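You operate a simulated robot arm through the tools that you are given. There is no shell and no other tool.

You run a simulated two-armed robot. Do the job below in one go: nothing can be reset, and whatever is moved stays where it is left.

JOB
Move the pegs from the dry socks to the damp ones, and put the dry socks in the basket.
Fine: damp socks look darker and stay.

The check looks at the end state, three seconds after you hand in, the way a careful person would. Anything else that was tipped, shoved, dropped, spilled or broken makes it a failure.

ROBOT AND FRAMES
Two 7-joint arms with three-finger grippers on one trunk, on a base that moves. Base frame: it is fixed to the floor where the robot stands at the start and does not move with it; the origin is under the middle of the robot, x ahead of it, y to its left, z up. Readings come in m, degrees, newtons and seconds.
The left shoulder is at the start at [0.082, 0.126, 1.133], the right one opposite. With the tool pointing down near the work surface each hand reaches from about 0.1 to 0.72 m from the robot's upright axis, wherever it stands, measured 20 degrees to its own side. Places, roughly: cloth [2.75, 0.25, 1.25]; peg [2.5, 0, 1.25]; sock [2.5, 0.25, 1.25]; tea towel [2.75, 0.25, 1.25]; towel [2.75, 0.5, 1.25]. Payload 2.94 kg a hand.
The TCP of each hand is the grasp point between the finger pads, 0.03 m short of the fingertips. In the tool frame z runs along the fingers and y along their closing line. The gripper opens to 0.128 m; its body begins 0.093 m behind the TCP.
Orientation is that of the tool frame in the base frame, as a unit quaternion [w, x, y, z]. With the fingers straight down and closing along the base's y, the tool's x points along the base's -x, its y along +y and its z along -z.

CONTROLS
- The arms move only by the tool drive_tool. It takes "left_plan", "right_plan" or both (then of equal length, played together; a hand with none holds still); each is a list of rows, each a list of 7 numbers: the shift along the base's x, y, z in cm, then the turn, a rotation vector about the base's x, y, z in degrees, then the finger opening in cm, from 0 to 12.8. In form: [[tx, ty, tz, wx, wy, wz, claw], ...]. A call has 1 to 20 rows; each row shifts and turns the commanded pose from where the row before left it. A row lasts 0.2 s, in which the tool goes at most 0.05 m and 8.6 degrees; a call with a longer step from one row to the next is refused whole, and so is a gripper value outside its range. A pose out of reach is approached as far as the arm can. The call stops where the force on the tool passes 40 N (or 10 N more than at its start, if that is more) or the arm is blocked; 0.2 s more then pass. The fingers move at their own pace (about 0.0842 m/s each) and stop on an object; they squeeze with about 26 N. The grip force told is the motor's: it shows also when the fingers shut on nothing. Time passes only in rows, and 0.2 s behind the last, so rows that do not move let the fingers close. It gives the time, the measured TCP pose, the force on the tool (base axes), the opening and the grip force at its end, in the units of the frame above (readings bear some noise), with the torque about the TCP (base axes, N m) and any sound that the robot's microphone picked up.
- Cameras (640 x 400 px; columns grow to the right, rows downward): "scene" is now at [0.2146, -0.0053, 1.308]; the picture's right is [-0.04, -1.00, 0.00], its down [-0.45, 0.02, -0.89] and it looks along [0.89, -0.04, -0.45] (base axes); focal length 251 px, centre (320, 200). "left" rides on the left gripper at [0.069, 0.015, -0.12] in its tool frame; the picture's right is [-0.21, 0.98, 0.00], its down [-0.82, -0.18, -0.54] and it looks along [-0.53, -0.12, 0.84] (tool axes); focal length 251 px, centre (320, 200). "right" rides on the right gripper at [0.069, -0.015, -0.12] in its tool frame; the picture's right is [0.21, 0.98, 0.00], its down [-0.82, 0.18, -0.54] and it looks along [-0.53, 0.12, 0.84] (tool axes); focal length 251 px, centre (320, 200). There is no depth. A picture from a camera that has moved, and an enlarged one, comes with that camera's place and axes in the base frame and with its lens.
- camera(camera): a new picture of that camera. The clock stands still meanwhile.
- slide_trunk(by): moves the trunk up (or, below 0, down) by that many m; the arms and the scene camera ride with it, the base frame stays. It gives what a move gives, with no picture.
- base_move(legs): drives the robot by 1 to 6 legs, each [ahead, left, turn to the left] in m, m and degrees, along the robot's own axes; the way and the turn of a leg run together, so that a leg with both is an arc; at most 1.5 m and 180 degrees a leg. The arms and the cameras ride along, it lands a little off, and it stops where it bumps. It gives what a move gives.
- pan_tilt(pan, tilt): turns the head with the scene camera to pan (to the left, within 80 degrees either way) and tilt (down, from -29 to 69), counted from straight ahead of the robot (the tilt from the chest, where the trunk bows). It gives what a move gives.
- enlarge(camera, box): a new picture of the part [left, top, right, bottom] of that camera's present view, enlarged. The clock stands still meanwhile.
- close_job(): hands the job in; it is judged then, once.

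Places have to be worked out from the pictures, the camera data and where the tool is seen. Open the grippers and draw the arms clear of the work before you hand the job in, unless the task says otherwise.

The tools are called after "Call:" as a command line: name --argument value ..., lists and objects as JSON in quotes. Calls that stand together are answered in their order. drive_tool: Moves the arms, as the interface text tells. Its arguments: {"type":"object","properties":{"left_plan":{"type":"array"},"right_plan":{"type":"array"}},"required":[]} The other tools are called the same way: slide_trunk (by) moves the trunk up or down; base_move (legs) drives the base; pan_tilt (pan, tilt) turns the head that bears the scene camera; camera (camera) takes a picture; enlarge (camera, box) takes an enlarged picture of a part of a camera's view; close_job () hands the job in.

At the start:

```text
time: 0.0
left_position: [0.5767, 0.2679, 1.1378]
left_ee_rot: [0.0, -0.001, 1.0, 0.0]
left_force: [-0.3, 0.6, -0.4]
left_moment: [0.02, 0.01, -0.01]
left_finger_gap: 0.1281
left_grasp_force: 0.1
right_position: [0.3944, -0.1217, 1.1591]
right_ee_rot: [0.001, 0.0, 1.0, 0.001]
right_force: [-1.0, 0.3, 0.6]
right_moment: [0.0, -0.02, 0.01]
right_finger_gap: 0.1279
right_grasp_force: 0.0
trunk travel left (down, up): [-0.35, 0.197]
robot x, y, heading: [-0.0011, 0.0016, 0.1]
head pan, tilt (commanded): [-2.4, 26.5]
```

scene: 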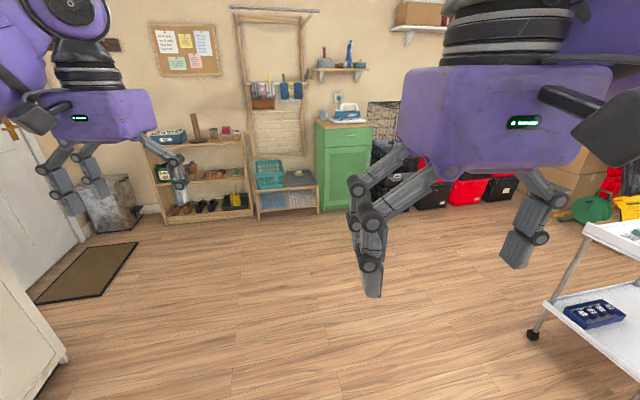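
right: 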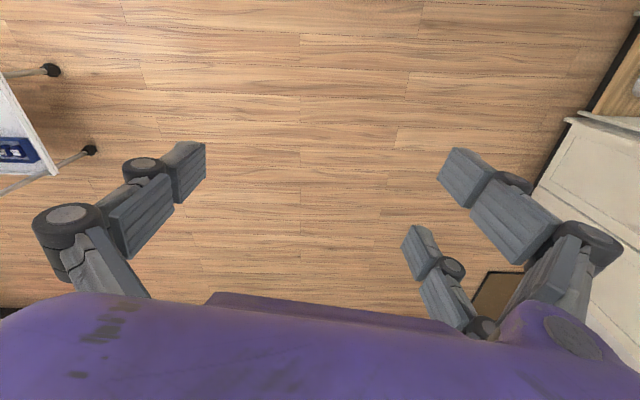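
left: 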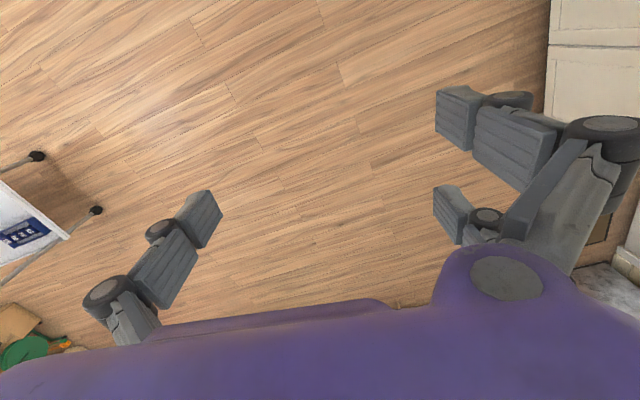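

The airer with hanging cloths stands about 2.5 m ahead, a teal basket low at its right side. I take an enlarged picture of it.

Call:
enlarge --camera "scene" --box '[220, 0, 380, 100]'

Call:
enlarge --camera "scene" --box '[220, 60, 380, 220]'

Call:
enlarge --camera "scene" --box '[240, 65, 320, 115]'

```text
4.00 times, centred on (300, 50) of scene
camera zoom: at [0.2146, -0.0053, 1.308], right [-0.04, -1.0, 0.0], down [-0.45, 0.02, -0.89], along [0.89, -0.04, -0.45], focal length 1003 px, centre (400, 800)
```

zoom: 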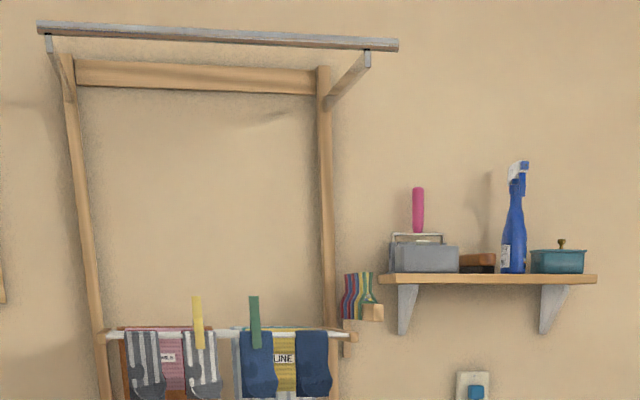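

```text
2.50 times, centred on (300, 140) of scene
camera zoom: at [0.2146, -0.0053, 1.308], right [-0.04, -1.0, 0.0], down [-0.45, 0.02, -0.89], along [0.89, -0.04, -0.45], focal length 627 px, centre (370, 350)
```

zoom: 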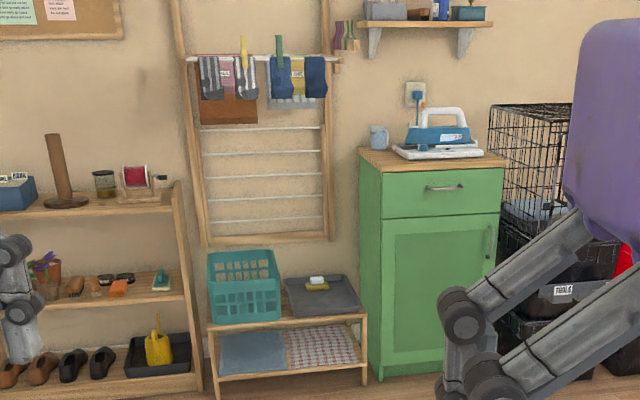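

```text
8.00 times, centred on (280, 90) of scene
camera zoom: at [0.2146, -0.0053, 1.308], right [-0.04, -1.0, 0.0], down [-0.45, 0.02, -0.89], along [0.89, -0.04, -0.45], focal length 2007 px, centre (640, 1080)
```

zoom: 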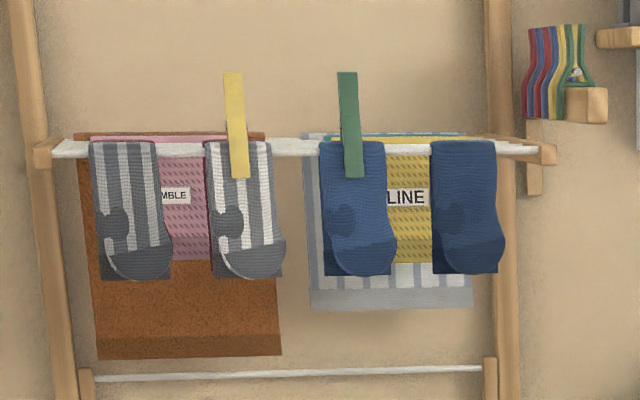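

Each pair seems to have one light, pegged sock (dry) and one darker, unpegged sock (damp). I drive ahead over the clear floor to see it closer.

Call:
base_move --legs '[[1.0, 0.0, 0.0]]'

Call:
pan_tilt --pan 12 --tilt 10

Call:
camera --camera "scene"

```text
time: 5.2
left_position: [1.5787, 0.2708, 1.1363]
left_ee_rot: [0.0, -0.002, 1.0, -0.001]
left_force: [-0.8, 0.5, 0.1]
left_moment: [0.0, 0.01, 0.0]
left_finger_gap: 0.1281
left_grasp_force: 0.1
right_position: [1.3973, -0.1196, 1.1589]
right_ee_rot: [-0.001, -0.002, 1.0, 0.0]
right_force: [0.4, 1.1, 0.0]
right_moment: [0.01, -0.02, 0.02]
right_finger_gap: 0.1283
right_grasp_force: 0.1
trunk travel left (down, up): [-0.35, 0.197]
robot x, y, heading: [1.0007, 0.0019, 0.1]
head pan, tilt (commanded): [-2.4, 26.5]
```

```text
time: 6.0
left_position: [1.5793, 0.2709, 1.1358]
left_ee_rot: [0.0, -0.004, 1.0, 0.0]
left_force: [0.6, 0.2, -0.5]
left_moment: [0.01, 0.02, -0.03]
left_finger_gap: 0.1282
left_grasp_force: 0.1
right_position: [1.398, -0.1195, 1.1593]
right_ee_rot: [0.001, -0.001, 1.0, -0.001]
right_force: [0.5, -0.1, 0.5]
right_moment: [0.0, 0.01, -0.04]
right_finger_gap: 0.1279
right_grasp_force: 0.1
trunk travel left (down, up): [-0.35, 0.197]
robot x, y, heading: [1.0013, 0.0042, 0.2]
head pan, tilt (commanded): [12.0, 10.0]
```

```text
taken
camera scene: at [1.2162, 0.0205, 1.3348], right [0.21, -0.98, 0.0], down [-0.17, -0.04, -0.98], along [0.96, 0.21, -0.17], focal length 251 px, centre (320, 200)
```

scene: 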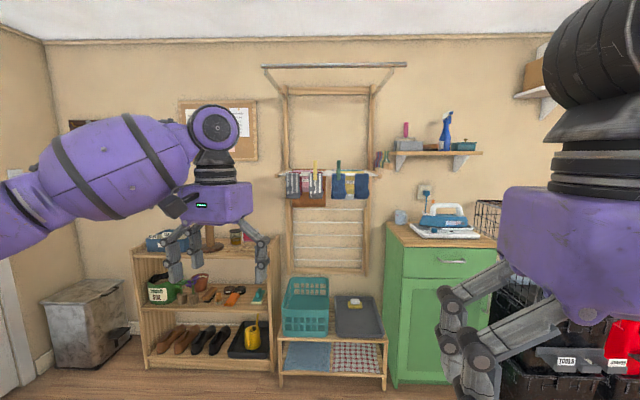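

Call:
enlarge --camera "scene" --box '[270, 150, 390, 225]'

Call:
enlarge --camera "scene" --box '[260, 160, 420, 400]'

Call:
enlarge --camera "scene" --box '[250, 40, 490, 190]'

```text
5.33 times, centred on (330, 188) of scene
camera zoom: at [1.2162, 0.0205, 1.3348], right [0.21, -0.98, 0.0], down [-0.17, -0.04, -0.98], along [0.96, 0.21, -0.17], focal length 1338 px, centre (267, 267)
```

zoom: 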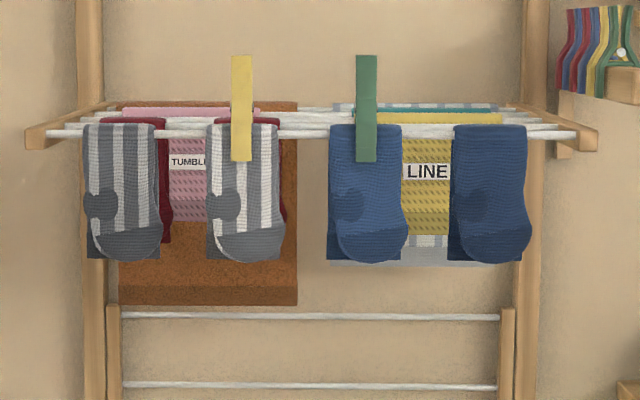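

```text
1.67 times, centred on (340, 280) of scene
camera zoom: at [1.2162, 0.0205, 1.3348], right [0.21, -0.98, 0.0], down [-0.17, -0.04, -0.98], along [0.96, 0.21, -0.17], focal length 418 px, centre (287, 67)
```

zoom: 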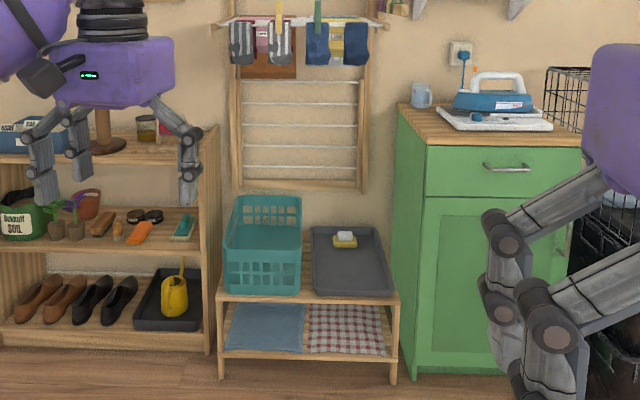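

```text
2.67 times, centred on (370, 115) of scene
camera zoom: at [1.2162, 0.0205, 1.3348], right [0.21, -0.98, 0.0], down [-0.17, -0.04, -0.98], along [0.96, 0.21, -0.17], focal length 669 px, centre (187, 427)
```

zoom: 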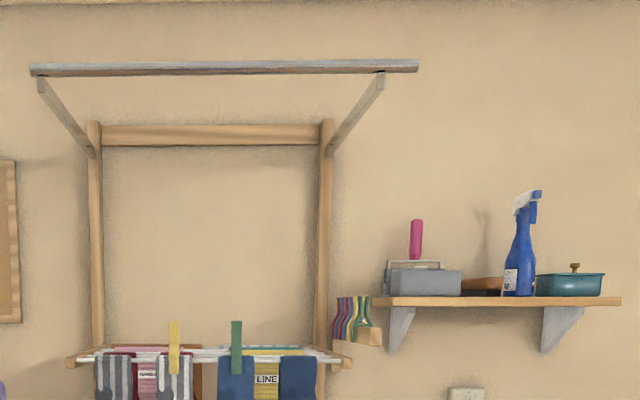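

The rack is square to a heading of about +10–11°, with its front rail about x 2.35 and height near 1.25. I drive nearer with a left turn to face it squarely and look again.

Call:
base_move --legs '[[0.5, 0.0, 10.7]]'

Call:
pan_tilt --pan 0 --tilt 10

Call:
camera --camera "scene"

```text
time: 8.9
left_position: [2.0138, 0.4168, 1.1363]
left_ee_rot: [0.0, -0.092, 0.996, 0.0]
left_force: [0.8, 0.1, 0.1]
left_moment: [0.01, 0.0, 0.01]
left_finger_gap: 0.1281
left_grasp_force: 0.0
right_position: [1.9052, 0.0005, 1.159]
right_ee_rot: [0.0, -0.092, 0.996, 0.0]
right_force: [0.6, 0.0, -0.6]
right_moment: [0.01, 0.03, 0.0]
right_finger_gap: 0.1279
right_grasp_force: 0.0
trunk travel left (down, up): [-0.35, 0.197]
robot x, y, heading: [1.4929, 0.0476, 10.8]
head pan, tilt (commanded): [12.0, 10.0]
```

```text
time: 9.7
left_position: [2.0126, 0.4174, 1.1366]
left_ee_rot: [0.0, -0.093, 0.996, 0.0]
left_force: [0.0, -0.2, 0.1]
left_moment: [-0.01, -0.01, 0.0]
left_finger_gap: 0.1279
left_grasp_force: 0.1
right_position: [1.9059, 0.0014, 1.1576]
right_ee_rot: [0.001, -0.092, 0.996, -0.001]
right_force: [-0.4, 0.3, 0.4]
right_moment: [-0.01, 0.02, -0.01]
right_finger_gap: 0.1281
right_grasp_force: 0.1
trunk travel left (down, up): [-0.35, 0.197]
robot x, y, heading: [1.5003, 0.0473, 10.7]
head pan, tilt (commanded): [0.0, 10.0]
```

```text
taken
camera scene: at [1.7071, 0.0869, 1.3349], right [0.18, -0.98, 0.0], down [-0.17, -0.03, -0.98], along [0.97, 0.18, -0.17], focal length 251 px, centre (320, 200)
```

scene: 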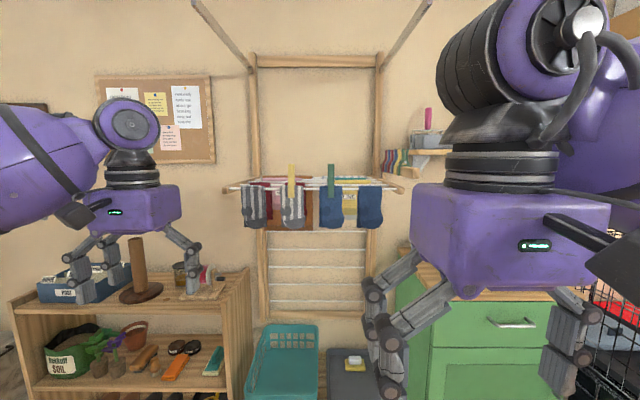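

Call:
enlarge --camera "scene" --box '[220, 150, 412, 270]'

Call:
enlarge --camera "scene" --box '[236, 155, 316, 235]'

Call:
enlarge --camera "scene" --box '[306, 155, 386, 235]'

```text
3.33 times, centred on (316, 210) of scene
camera zoom: at [1.7071, 0.0869, 1.3349], right [0.18, -0.98, 0.0], down [-0.17, -0.03, -0.98], along [0.97, 0.18, -0.17], focal length 836 px, centre (333, 167)
```

zoom: 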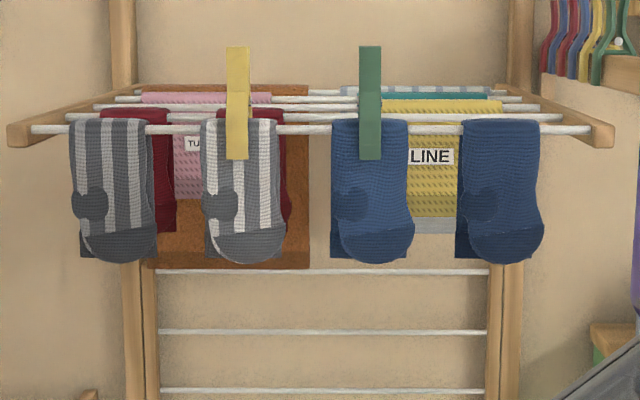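

```text
5.00 times, centred on (276, 195) of scene
camera zoom: at [1.7071, 0.0869, 1.3349], right [0.18, -0.98, 0.0], down [-0.17, -0.03, -0.98], along [0.97, 0.18, -0.17], focal length 1254 px, centre (540, 225)
```

zoom: 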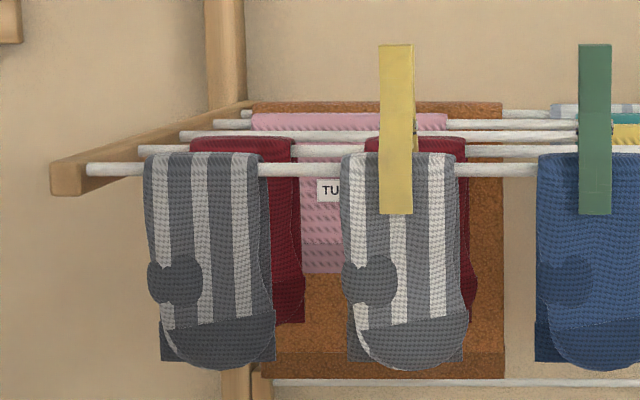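

```text
5.00 times, centred on (346, 195) of scene
camera zoom: at [1.7071, 0.0869, 1.3349], right [0.18, -0.98, 0.0], down [-0.17, -0.03, -0.98], along [0.97, 0.18, -0.17], focal length 1254 px, centre (190, 225)
```

zoom: 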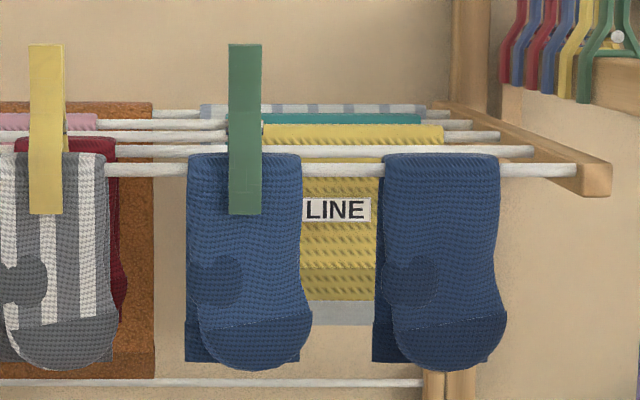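

Light (dry) socks are the pegged striped one and pegged blue one, while two dark red socks hang on the second rail. I raise the trunk and tilt the head to look from above and compare them.

Call:
slide_trunk --by 0.19

Call:
pan_tilt --pan 0 --tilt 25

Call:
camera --camera "scene"

```text
time: 11.7
left_position: [2.0137, 0.4167, 1.3245]
left_ee_rot: [-0.002, -0.092, 0.996, 0.0]
left_force: [-0.1, -0.4, -0.4]
left_moment: [-0.03, -0.01, -0.03]
left_finger_gap: 0.1278
left_grasp_force: 0.1
right_position: [1.9065, 0.0, 1.348]
right_ee_rot: [0.0, -0.092, 0.996, 0.0]
right_force: [0.5, 0.1, 0.7]
right_moment: [0.01, 0.03, 0.0]
right_finger_gap: 0.1279
right_grasp_force: 0.0
trunk travel left (down, up): [-0.54, 0.007]
robot x, y, heading: [1.4939, 0.049, 10.4]
head pan, tilt (commanded): [0.0, 10.0]
```

```text
time: 12.5
left_position: [2.0123, 0.4169, 1.327]
left_ee_rot: [0.001, -0.092, 0.996, 0.001]
left_force: [0.6, 0.5, 0.1]
left_moment: [-0.01, 0.01, -0.02]
left_finger_gap: 0.1283
left_grasp_force: 0.0
right_position: [1.9048, -0.0002, 1.3493]
right_ee_rot: [0.0, -0.093, 0.996, -0.001]
right_force: [0.0, 1.5, -0.1]
right_moment: [-0.02, -0.01, 0.0]
right_finger_gap: 0.1278
right_grasp_force: 0.1
trunk travel left (down, up): [-0.54, 0.007]
robot x, y, heading: [1.4948, 0.0431, 10.8]
head pan, tilt (commanded): [0.0, 25.0]
```

```text
taken
camera scene: at [1.5954, 0.066, 1.5196], right [0.18, -0.98, 0.0], down [-0.41, -0.08, -0.91], along [0.89, 0.17, -0.42], focal length 251 px, centre (320, 200)
```

scene: 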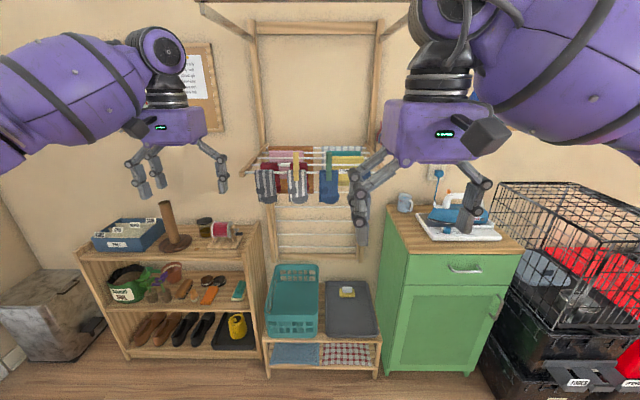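

Call:
enlarge --camera "scene" --box '[236, 135, 396, 235]'

Call:
enlarge --camera "scene" --box '[240, 140, 320, 210]'

Call:
enlarge --camera "scene" --box '[240, 230, 400, 390]'

```text
4.00 times, centred on (316, 185) of scene
camera zoom: at [1.5954, 0.066, 1.5196], right [0.18, -0.98, 0.0], down [-0.41, -0.08, -0.91], along [0.89, 0.17, -0.42], focal length 1003 px, centre (336, 260)
```

zoom: 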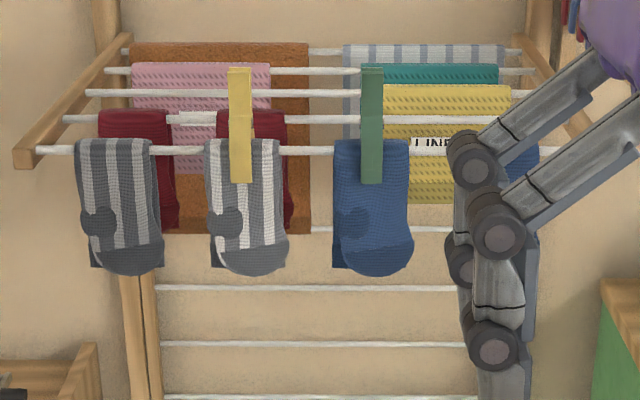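

```text
5.71 times, centred on (280, 175) of scene
camera zoom: at [1.5954, 0.066, 1.5196], right [0.18, -0.98, 0.0], down [-0.41, -0.08, -0.91], along [0.89, 0.17, -0.42], focal length 1433 px, centre (549, 343)
```

zoom: 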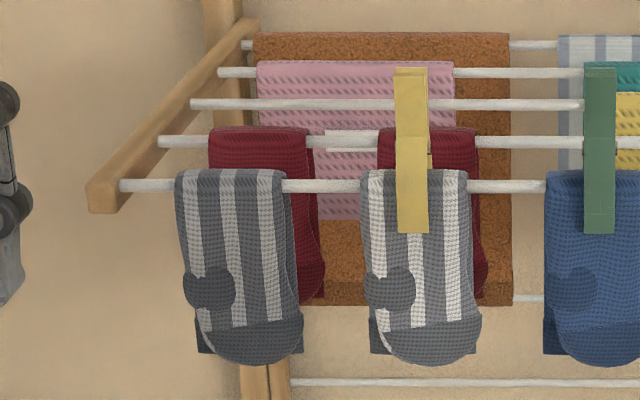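

```text
2.50 times, centred on (320, 310) of scene
camera zoom: at [1.5954, 0.066, 1.5196], right [0.18, -0.98, 0.0], down [-0.41, -0.08, -0.91], along [0.89, 0.17, -0.42], focal length 627 px, centre (320, -75)
```

zoom: 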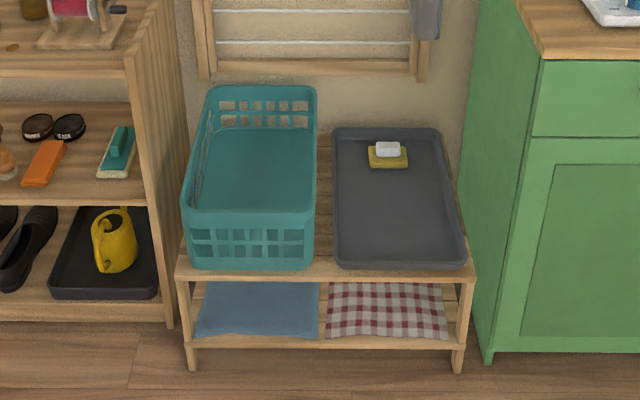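

Call:
enlarge --camera "scene" --box '[260, 155, 310, 195]'

Call:
enlarge --camera "scene" --box '[262, 158, 282, 174]'

Call:
enlarge --camera "scene" --box '[290, 158, 310, 174]'

```text
10.00 times, centred on (285, 175) of scene
camera zoom: at [1.5954, 0.066, 1.5196], right [0.18, -0.98, 0.0], down [-0.41, -0.08, -0.91], along [0.89, 0.17, -0.42], focal length 2508 px, centre (670, 450)
```

zoom: 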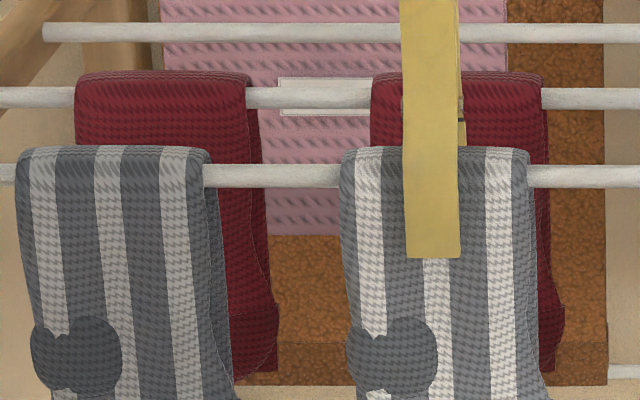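

```text
16.00 times, centred on (272, 166) of scene
camera zoom: at [1.5954, 0.066, 1.5196], right [0.18, -0.98, 0.0], down [-0.41, -0.08, -0.91], along [0.89, 0.17, -0.42], focal length 4013 px, centre (1088, 744)
```

zoom: 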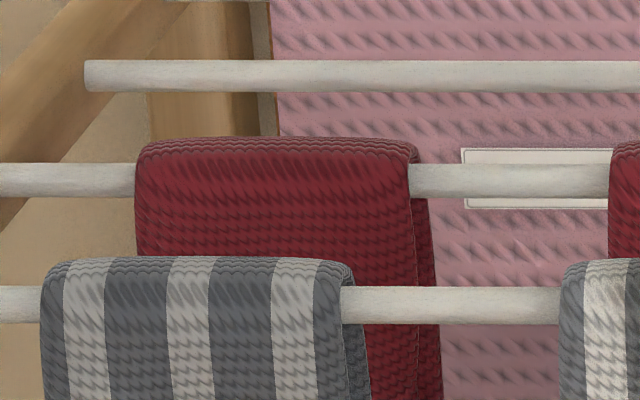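

```text
16.00 times, centred on (300, 166) of scene
camera zoom: at [1.5954, 0.066, 1.5196], right [0.18, -0.98, 0.0], down [-0.41, -0.08, -0.91], along [0.89, 0.17, -0.42], focal length 4013 px, centre (640, 744)
```

zoom: 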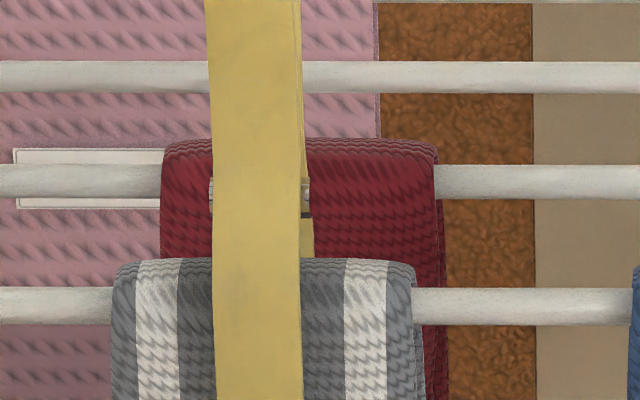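

The striped left and blue right socks are the damp, unpegged ones; rail works out at about 0.69 m ahead of the previous camera place, z≈1.244. I tilt up to measure the overhead bar, and look with the left-hand camera.

Call:
pan_tilt --pan 0 --tilt -10

Call:
camera --camera "scene"

Call:
camera --camera "left"

```text
time: 13.5
left_position: [2.0131, 0.4178, 1.3265]
left_ee_rot: [0.0, -0.093, 0.996, 0.001]
left_force: [0.7, -0.6, 0.2]
left_moment: [0.02, -0.01, -0.03]
left_finger_gap: 0.1278
left_grasp_force: 0.1
right_position: [1.9045, -0.0, 1.349]
right_ee_rot: [0.001, -0.093, 0.996, 0.001]
right_force: [-0.3, -0.7, 0.7]
right_moment: [-0.01, -0.01, -0.01]
right_finger_gap: 0.1281
right_grasp_force: 0.1
trunk travel left (down, up): [-0.54, 0.007]
robot x, y, heading: [1.4968, 0.0462, 10.4]
head pan, tilt (commanded): [0.0, -10.0]
```

```text
taken
camera scene: at [1.5876, 0.0645, 1.5751], right [0.18, -0.98, 0.0], down [0.17, 0.03, -0.98], along [0.97, 0.18, 0.17], focal length 251 px, centre (320, 200)
```

scene: 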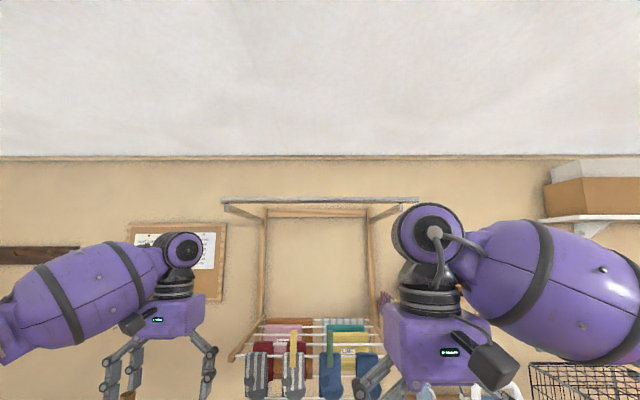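

```text
taken
camera left: at [1.9431, 0.4182, 1.4465], right [0.03, 1.0, 0.0], down [0.84, -0.03, 0.54], along [0.54, -0.02, -0.84], focal length 251 px, centre (320, 200)
```

left: 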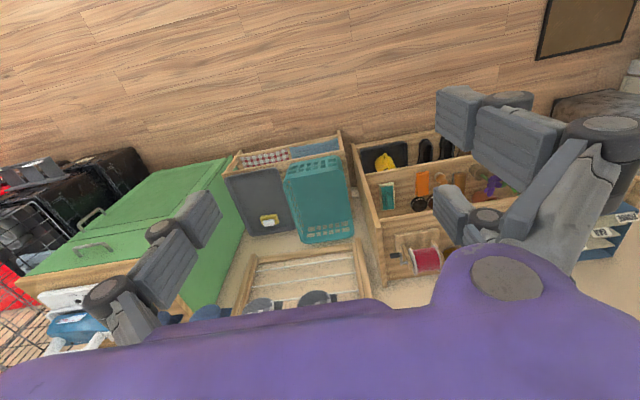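

The overhead bar is right above the front rail at z≈1.71, and a tool-down hand needs about 0.28 m above its TCP, so there is room. I look down to see the robot's own base and the bench clearance.

Call:
pan_tilt --pan 0 --tilt 62

Call:
camera --camera "scene"

```text
time: 14.9
left_position: [2.0124, 0.4173, 1.3282]
left_ee_rot: [-0.001, -0.093, 0.996, -0.001]
left_force: [0.1, 0.2, -0.1]
left_moment: [0.01, -0.02, 0.01]
left_finger_gap: 0.1282
left_grasp_force: 0.0
right_position: [1.9053, -0.0007, 1.3489]
right_ee_rot: [0.002, -0.093, 0.996, 0.001]
right_force: [-0.2, 0.3, 0.0]
right_moment: [0.0, -0.02, -0.01]
right_finger_gap: 0.1279
right_grasp_force: 0.1
trunk travel left (down, up): [-0.54, 0.007]
robot x, y, heading: [1.4966, 0.0475, 10.8]
head pan, tilt (commanded): [0.0, 62.0]
```

```text
taken
camera scene: at [1.5679, 0.0608, 1.4673], right [0.18, -0.98, 0.0], down [-0.87, -0.16, -0.47], along [0.46, 0.09, -0.88], focal length 251 px, centre (320, 200)
```

scene: 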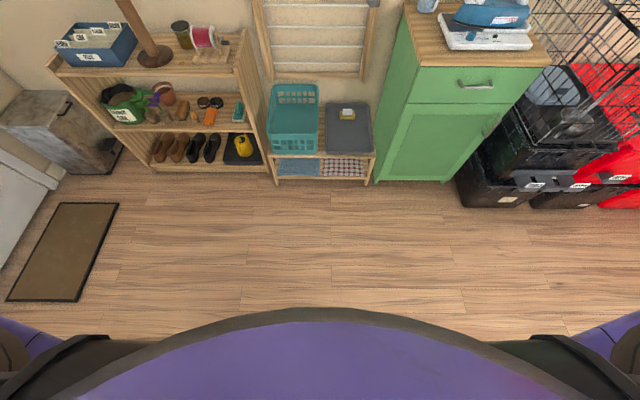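

Bench, cabinet and shoe rack fronts lie about 0.97 m or more ahead of the robot's axis. I draw the left hand back before driving nearer.

Call:
drive_tool --left_plan '[[-3.93, -0.74, 0, 0, 0, 0, 12.8], [-3.93, -0.74, 0, 0, 0, 0, 12.8], [-3.93, -0.74, 0, 0, 0, 0, 12.8], [-3.93, -0.74, 0, 0, 0, 0, 12.8], [-3.93, -0.74, 0, 0, 0, 0, 12.8]]'

Call:
pan_tilt --pan 0 --tilt 30

Call:
base_move --legs '[[0.25, 0.0, 0.0]]'

Call:
camera --camera "scene"

```text
time: 16.1
left_position: [1.8104, 0.3797, 1.3259]
left_ee_rot: [0.0, -0.094, 0.996, 0.0]
left_force: [0.0, -0.7, -0.4]
left_moment: [0.05, -0.06, 0.01]
left_finger_gap: 0.1277
left_grasp_force: 0.1
right_position: [1.9031, 0.0013, 1.3492]
right_ee_rot: [0.002, -0.093, 0.996, 0.0]
right_force: [0.7, -0.4, -0.1]
right_moment: [0.01, -0.02, -0.01]
right_finger_gap: 0.128
right_grasp_force: 0.0
trunk travel left (down, up): [-0.54, 0.007]
robot x, y, heading: [1.4972, 0.0462, 10.4]
head pan, tilt (commanded): [0.0, 62.0]
```

```text
time: 17.1
left_position: [1.8135, 0.3802, 1.3248]
left_ee_rot: [0.0, -0.092, 0.996, 0.0]
left_force: [0.6, 0.1, -0.2]
left_moment: [-0.01, 0.0, 0.0]
left_finger_gap: 0.128
left_grasp_force: 0.0
right_position: [1.9047, -0.0003, 1.3492]
right_ee_rot: [0.001, -0.093, 0.996, 0.001]
right_force: [1.1, 0.1, 0.3]
right_moment: [0.03, 0.0, 0.04]
right_finger_gap: 0.128
right_grasp_force: 0.0
trunk travel left (down, up): [-0.54, 0.007]
robot x, y, heading: [1.4945, 0.0516, 10.8]
head pan, tilt (commanded): [0.0, 30.0]
```

```text
time: 18.9
left_position: [2.0547, 0.4263, 1.3262]
left_ee_rot: [0.001, -0.094, 0.996, 0.0]
left_force: [0.1, 0.7, 0.2]
left_moment: [-0.03, 0.0, -0.01]
left_finger_gap: 0.1277
left_grasp_force: 0.2
right_position: [2.1474, 0.0464, 1.3503]
right_ee_rot: [0.002, -0.094, 0.996, 0.0]
right_force: [-0.8, -0.5, -0.6]
right_moment: [-0.02, -0.01, -0.01]
right_finger_gap: 0.1279
right_grasp_force: 0.0
trunk travel left (down, up): [-0.54, 0.007]
robot x, y, heading: [1.7378, 0.0938, 10.7]
head pan, tilt (commanded): [0.0, 30.0]
```

```text
taken
camera scene: at [1.8358, 0.1116, 1.5118], right [0.19, -0.98, 0.0], down [-0.49, -0.09, -0.87], along [0.85, 0.16, -0.5], focal length 251 px, centre (320, 200)
```

scene: 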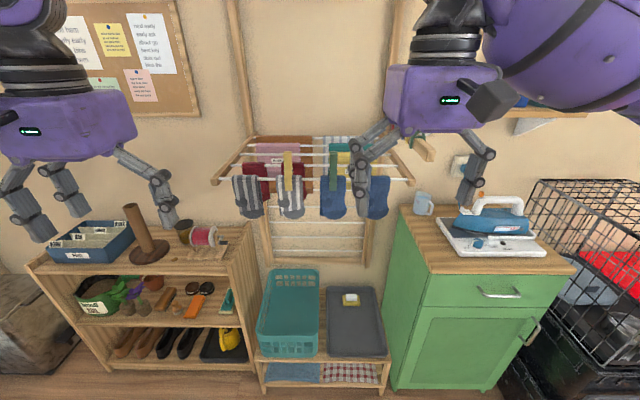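

Call:
enlarge --camera "scene" --box '[206, 130, 366, 230]'

Call:
enlarge --camera "scene" --box '[225, 145, 321, 220]'

Call:
enlarge --camera "scene" --box '[305, 145, 401, 220]'

```text
4.00 times, centred on (286, 180) of scene
camera zoom: at [1.8358, 0.1116, 1.5118], right [0.19, -0.98, 0.0], down [-0.49, -0.09, -0.87], along [0.85, 0.16, -0.5], focal length 1003 px, centre (456, 280)
```

zoom: 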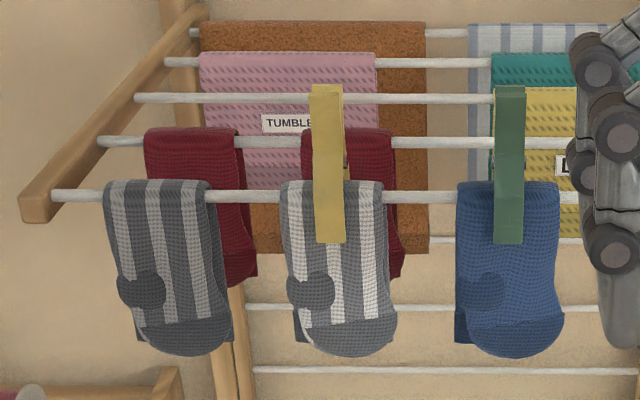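

```text
5.33 times, centred on (273, 182) of scene
camera zoom: at [1.8358, 0.1116, 1.5118], right [0.19, -0.98, 0.0], down [-0.49, -0.09, -0.87], along [0.85, 0.16, -0.5], focal length 1338 px, centre (571, 293)
```

zoom: 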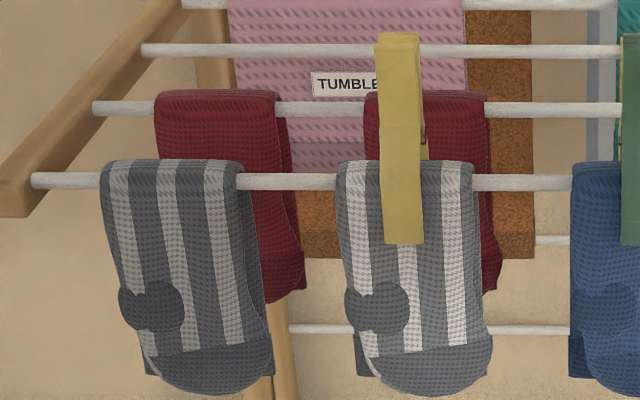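

```text
5.33 times, centred on (353, 182) of scene
camera zoom: at [1.8358, 0.1116, 1.5118], right [0.19, -0.98, 0.0], down [-0.49, -0.09, -0.87], along [0.85, 0.16, -0.5], focal length 1338 px, centre (144, 293)
```

zoom: 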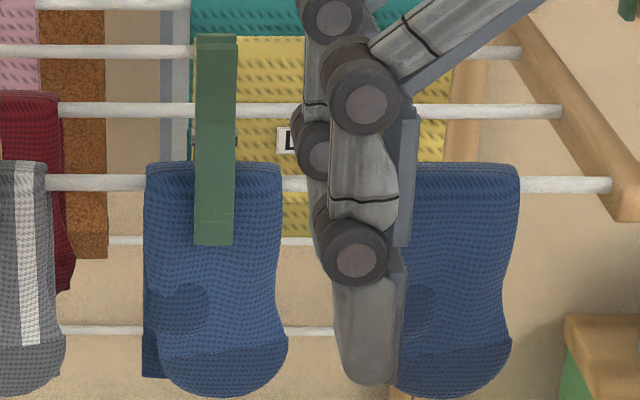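

Call:
enlarge --camera "scene" --box '[246, 158, 302, 193]'

Call:
enlarge --camera "scene" --box '[270, 176, 302, 206]'

Call:
enlarge --camera "scene" --box '[245, 176, 287, 206]'

```text
11.43 times, centred on (274, 176) of scene
camera zoom: at [1.8358, 0.1116, 1.5118], right [0.19, -0.98, 0.0], down [-0.49, -0.09, -0.87], along [0.85, 0.16, -0.5], focal length 2867 px, centre (846, 480)
```

zoom: 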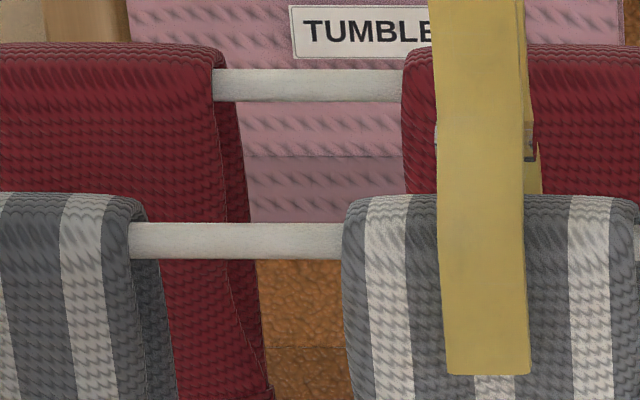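

```text
13.33 times, centred on (286, 191) of scene
camera zoom: at [1.8358, 0.1116, 1.5118], right [0.19, -0.98, 0.0], down [-0.49, -0.09, -0.87], along [0.85, 0.16, -0.5], focal length 3344 px, centre (773, 320)
```

zoom: 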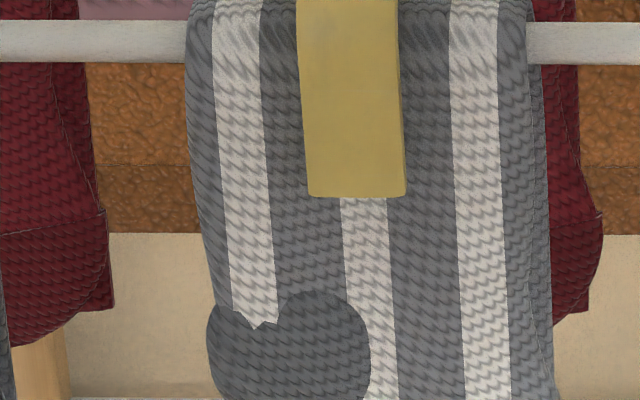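

```text
13.33 times, centred on (266, 191) of scene
camera zoom: at [1.8358, 0.1116, 1.5118], right [0.19, -0.98, 0.0], down [-0.49, -0.09, -0.87], along [0.85, 0.16, -0.5], focal length 3344 px, centre (1040, 320)
```

zoom: 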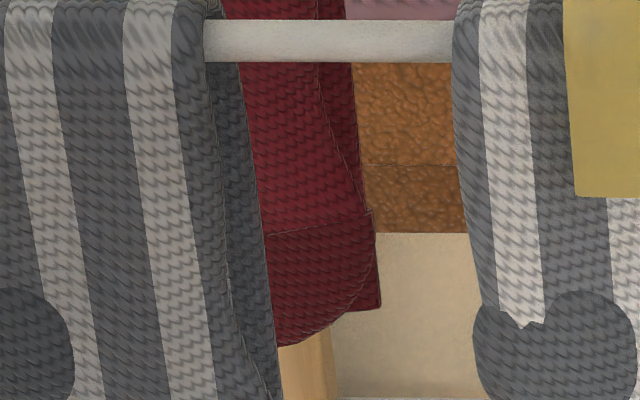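

Both red socks are equally dark and carry no peg, so they count as damp and stay. I zoom on the coloured row at the right, which may be spare pegs seen side-on, to learn the peg shape.

Call:
enlarge --camera "scene" --box '[395, 120, 475, 180]'

Call:
camera --camera "right"

```text
6.67 times, centred on (435, 150) of scene
camera zoom: at [1.8358, 0.1116, 1.5118], right [0.19, -0.98, 0.0], down [-0.49, -0.09, -0.87], along [0.85, 0.16, -0.5], focal length 1672 px, centre (-447, 533)
```

zoom: 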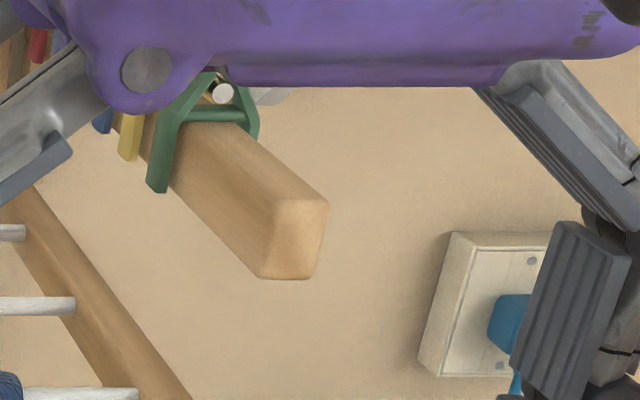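

```text
taken
camera right: at [2.082, 0.0191, 1.4698], right [-0.39, 0.92, 0.0], down [0.77, 0.33, 0.54], along [0.5, 0.21, -0.84], focal length 251 px, centre (320, 200)
```

right: 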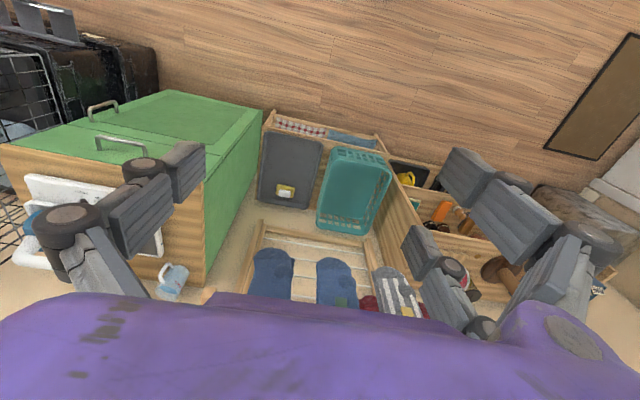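

The spare pegs straddle a wooden bar with legs spread wide at the bottom. I move the right hand back and aside to see their side profile properly.

Call:
drive_tool --right_plan '[[-3.93, -0.74, 0, 0, 0, 0, 12.8], [-3.93, -0.74, 0, 0, 0, 0, 12.8], [-3.0, -2.5, 0, 0, 0, 0, 12.8], [0.6, -3.5, 0, 0, 0, 0, 12.8], [0.6, -3.5, 0, 0, 0, 0, 12.8], [0.6, -3.5, 0, 0, 0, 0, 12.8]]'

Call:
pan_tilt --pan -15 --tilt 20

Call:
camera --camera "scene"

```text
time: 20.3
left_position: [2.0556, 0.4257, 1.3264]
left_ee_rot: [0.0, -0.095, 0.996, 0.001]
left_force: [0.0, -0.1, 0.4]
left_moment: [0.04, -0.05, 0.06]
left_finger_gap: 0.128
left_grasp_force: 0.1
right_position: [2.0541, -0.0988, 1.3498]
right_ee_rot: [0.001, -0.095, 0.995, 0.0]
right_force: [0.0, 0.1, -0.7]
right_moment: [0.04, 0.0, 0.0]
right_finger_gap: 0.1278
right_grasp_force: 0.0
trunk travel left (down, up): [-0.54, 0.007]
robot x, y, heading: [1.7386, 0.0942, 10.7]
head pan, tilt (commanded): [0.0, 30.0]
```

```text
time: 21.1
left_position: [2.0561, 0.427, 1.3247]
left_ee_rot: [0.0, -0.095, 0.996, 0.0]
left_force: [-0.4, 0.5, -0.1]
left_moment: [0.01, -0.03, 0.02]
left_finger_gap: 0.1279
left_grasp_force: 0.1
right_position: [2.056, -0.0974, 1.3507]
right_ee_rot: [0.001, -0.094, 0.996, 0.0]
right_force: [0.5, 0.4, -0.3]
right_moment: [-0.02, 0.03, -0.01]
right_finger_gap: 0.1281
right_grasp_force: 0.0
trunk travel left (down, up): [-0.54, 0.007]
robot x, y, heading: [1.741, 0.094, 10.9]
head pan, tilt (commanded): [-15.0, 20.0]
```

```text
taken
camera scene: at [1.8416, 0.0886, 1.5276], right [-0.07, -1.0, 0.0], down [-0.34, 0.02, -0.94], along [0.94, -0.07, -0.34], focal length 251 px, centre (320, 200)
```

scene: 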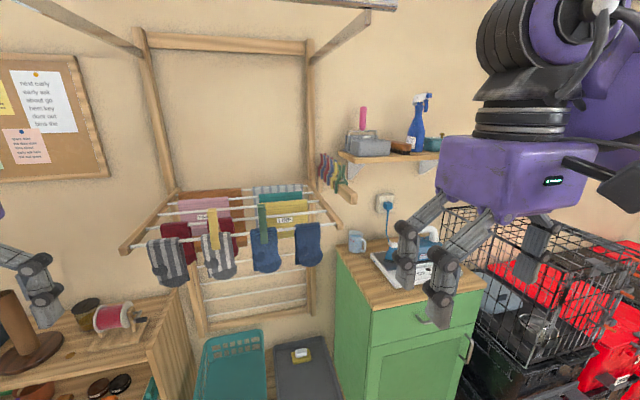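

Call:
enlarge --camera "scene" --box '[308, 145, 364, 205]'

Call:
enlarge --camera "scene" --box '[195, 195, 295, 285]'

Call:
enlarge --camera "scene" --box '[110, 175, 350, 325]'

```text
6.67 times, centred on (336, 175) of scene
camera zoom: at [1.8416, 0.0886, 1.5276], right [-0.07, -1.0, 0.0], down [-0.34, 0.02, -0.94], along [0.94, -0.07, -0.34], focal length 1672 px, centre (213, 367)
```

zoom: 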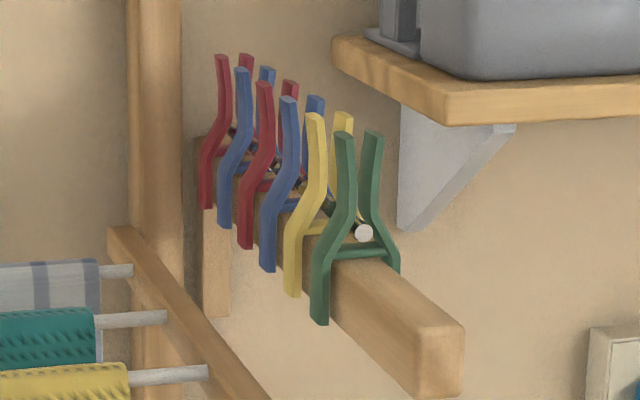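

```text
4.44 times, centred on (245, 240) of scene
camera zoom: at [1.8416, 0.0886, 1.5276], right [-0.07, -1.0, 0.0], down [-0.34, 0.02, -0.94], along [0.94, -0.07, -0.34], focal length 1115 px, centre (653, 22)
```

zoom: 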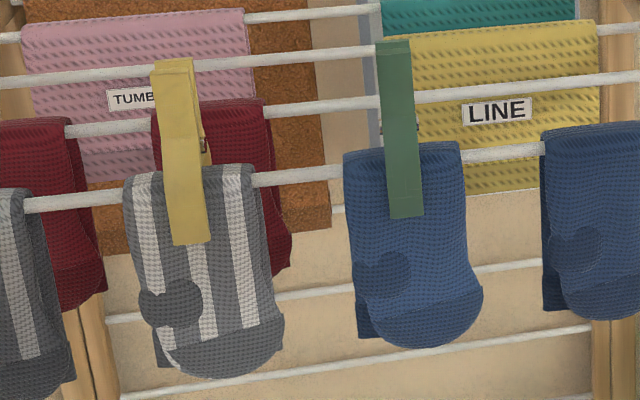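

```text
2.67 times, centred on (230, 250) of scene
camera zoom: at [1.8416, 0.0886, 1.5276], right [-0.07, -1.0, 0.0], down [-0.34, 0.02, -0.94], along [0.94, -0.07, -0.34], focal length 669 px, centre (560, 67)
```

zoom: 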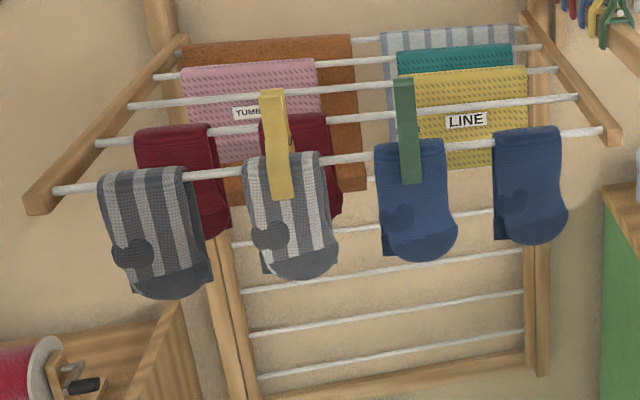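

The pegs look like saddle-shaped pieces: wide legs below, a bridge on the rail and two narrow handles above. I close the left gripper in free air to see how its three fingers meet.

Call:
drive_tool --left_plan '[[0, 0, 0, 0, 0, 0, 2.0], [0, 0, 0, 0, 0, 0, 2.0], [0, 0, 0, 0, 0, 0, 2.0], [0, 0, 0, 0, 0, 0, 2.0], [0, 0, 0, 0, 0, 0, 2.0]]'

Call:
camera --camera "left"

Call:
pan_tilt --pan 35 --tilt 20

Call:
camera --camera "scene"

```text
time: 22.3
left_position: [2.0563, 0.4259, 1.3242]
left_ee_rot: [0.0, -0.094, 0.996, 0.0]
left_force: [-0.1, 0.3, 0.4]
left_moment: [-0.02, 0.02, 0.01]
left_finger_gap: 0.0198
left_grasp_force: 0.1
right_position: [2.0566, -0.0963, 1.3503]
right_ee_rot: [0.0, -0.094, 0.996, 0.0]
right_force: [0.5, 0.3, -0.1]
right_moment: [-0.02, 0.0, 0.05]
right_finger_gap: 0.1279
right_grasp_force: 0.1
trunk travel left (down, up): [-0.54, 0.007]
robot x, y, heading: [1.734, 0.0955, 10.9]
head pan, tilt (commanded): [-15.0, 20.0]
```

```text
taken
camera left: at [1.9866, 0.4276, 1.4446], right [0.03, 1.0, 0.0], down [0.84, -0.02, 0.54], along [0.54, -0.01, -0.84], focal length 251 px, centre (320, 200)
```

left: 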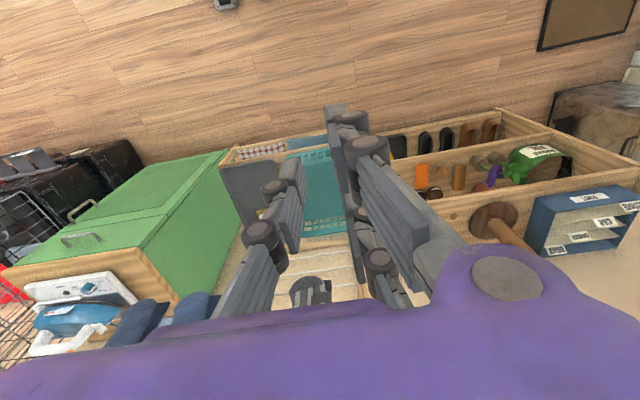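

```text
time: 23.5
left_position: [2.0559, 0.4268, 1.3241]
left_ee_rot: [0.0, -0.094, 0.996, 0.001]
left_force: [-0.1, -0.1, 0.1]
left_moment: [-0.01, -0.05, 0.0]
left_finger_gap: 0.0198
left_grasp_force: 0.0
right_position: [2.0571, -0.0984, 1.3508]
right_ee_rot: [0.001, -0.094, 0.996, 0.0]
right_force: [-0.3, -0.2, -0.6]
right_moment: [-0.02, 0.01, -0.01]
right_finger_gap: 0.1277
right_grasp_force: 0.0
trunk travel left (down, up): [-0.54, 0.007]
robot x, y, heading: [1.7392, 0.0948, 10.5]
head pan, tilt (commanded): [35.0, 20.0]
```

```text
taken
camera scene: at [1.8137, 0.1617, 1.5277], right [0.72, -0.7, 0.0], down [-0.24, -0.24, -0.94], along [0.66, 0.67, -0.34], focal length 251 px, centre (320, 200)
```

scene: 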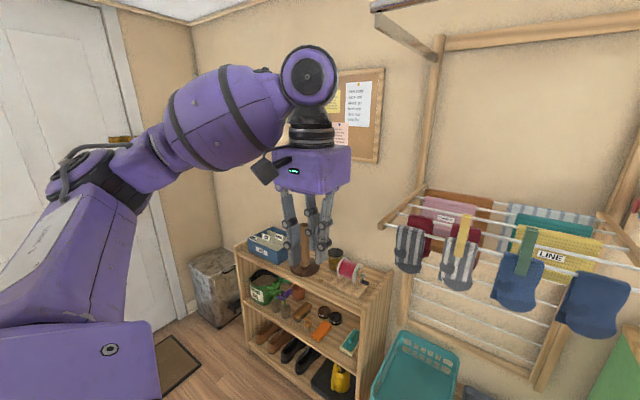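

Call:
enlarge --camera "scene" --box '[250, 140, 370, 280]'

Call:
enlarge --camera "left" --box '[200, 90, 460, 310]'

```text
2.86 times, centred on (310, 210) of scene
camera zoom: at [1.8137, 0.1617, 1.5277], right [0.72, -0.7, 0.0], down [-0.24, -0.24, -0.94], along [0.66, 0.67, -0.34], focal length 717 px, centre (349, 171)
```

zoom: 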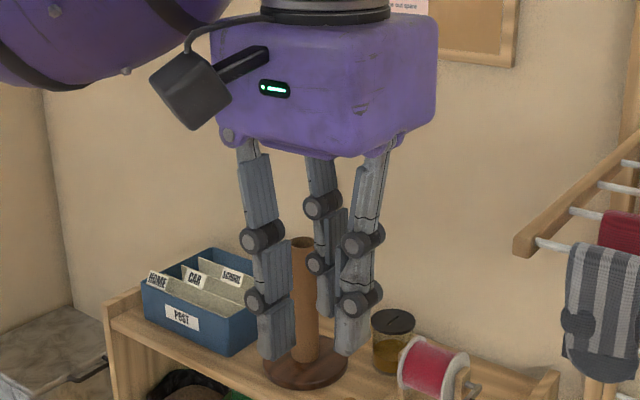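

```text
1.82 times, centred on (330, 200) of left
camera zoom: at [1.9866, 0.4276, 1.4446], right [0.03, 1.0, 0.0], down [0.84, -0.02, 0.54], along [0.54, -0.01, -0.84], focal length 457 px, centre (302, 200)
```

zoom: 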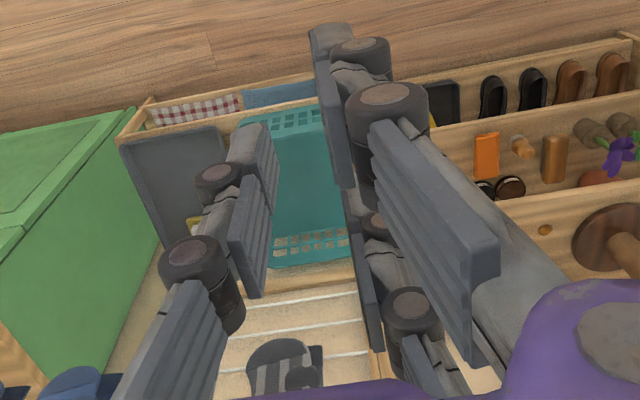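

Pinching needs the peg's long side along the tool's x because the paired fingers sit about ±3.6 cm apart, so I'll come from the front with the tool pitched about 20° below level. I put the yellow peg at about (2.375, 0.291), z 1.223–1.312, and bring the left hand to a stand-off in front of it.

Call:
drive_tool --left_plan '[[2.12, -1.55, -0.24, 1.264, -6.885, 0, 5.5], [2.12, -1.55, -0.24, 1.264, -6.885, 0, 5.5], [2.12, -1.55, -0.24, 1.264, -6.885, 0, 5.5], [2.12, -1.55, -0.24, 1.264, -6.885, 0, 5.5], [2.12, -1.55, -0.24, 1.264, -6.885, 0, 5.5], [2.12, -1.55, -0.24, 1.264, -6.885, 0, 5.5], [2.12, -1.55, -0.24, 1.264, -6.885, 0, 5.5], [2.12, -1.55, -0.24, 1.264, -6.885, 0, 5.5], [2.12, -1.55, -0.24, 1.264, -6.885, 0, 5.5]]'

Call:
pan_tilt --pan 0 --tilt 25

Call:
camera --camera "scene"

Call:
camera --camera "left"

```text
time: 25.5
left_position: [2.2478, 0.2863, 1.3025]
left_ee_rot: [0.521, -0.08, 0.849, 0.045]
left_force: [0.8, -0.6, 0.4]
left_moment: [-0.02, -0.01, 0.0]
left_finger_gap: 0.0552
left_grasp_force: 0.0
right_position: [2.0567, -0.0967, 1.3501]
right_ee_rot: [0.0, -0.095, 0.996, 0.0]
right_force: [1.1, 0.3, 0.1]
right_moment: [0.02, 0.01, 0.01]
right_finger_gap: 0.128
right_grasp_force: 0.0
trunk travel left (down, up): [-0.54, 0.007]
robot x, y, heading: [1.7381, 0.0944, 10.7]
head pan, tilt (commanded): [35.0, 20.0]
```

```text
time: 26.5
left_position: [2.246, 0.2867, 1.3036]
left_ee_rot: [0.52, -0.08, 0.849, 0.045]
left_force: [-0.1, -0.4, -1.2]
left_moment: [-0.01, 0.0, 0.01]
left_finger_gap: 0.055
left_grasp_force: 0.1
right_position: [2.0566, -0.0964, 1.3498]
right_ee_rot: [0.0, -0.094, 0.996, -0.001]
right_force: [-0.7, 0.2, 0.2]
right_moment: [0.0, -0.03, -0.04]
right_finger_gap: 0.128
right_grasp_force: 0.0
trunk travel left (down, up): [-0.54, 0.007]
robot x, y, heading: [1.7406, 0.0902, 10.8]
head pan, tilt (commanded): [0.0, 25.0]
```

```text
taken
camera scene: at [1.8392, 0.1123, 1.5196], right [0.19, -0.98, 0.0], down [-0.41, -0.08, -0.91], along [0.89, 0.17, -0.42], focal length 251 px, centre (320, 200)
```

scene: 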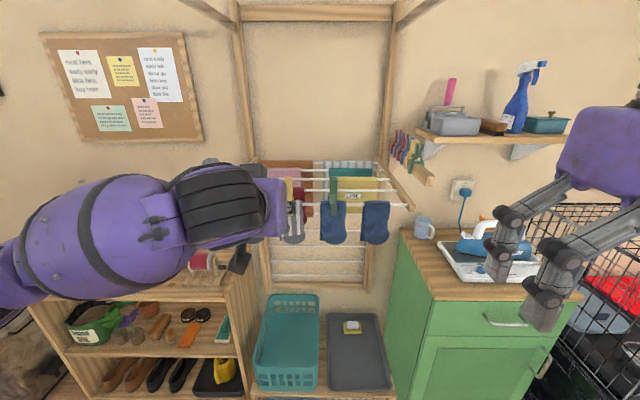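

```text
taken
camera left: at [2.1086, 0.2755, 1.2956], right [-0.08, 0.98, 0.18], down [-0.07, -0.19, 0.98], along [0.99, 0.07, 0.09], focal length 251 px, centre (320, 200)
```

left: 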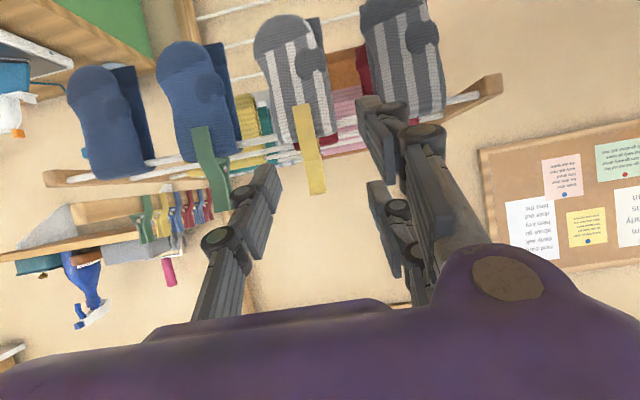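

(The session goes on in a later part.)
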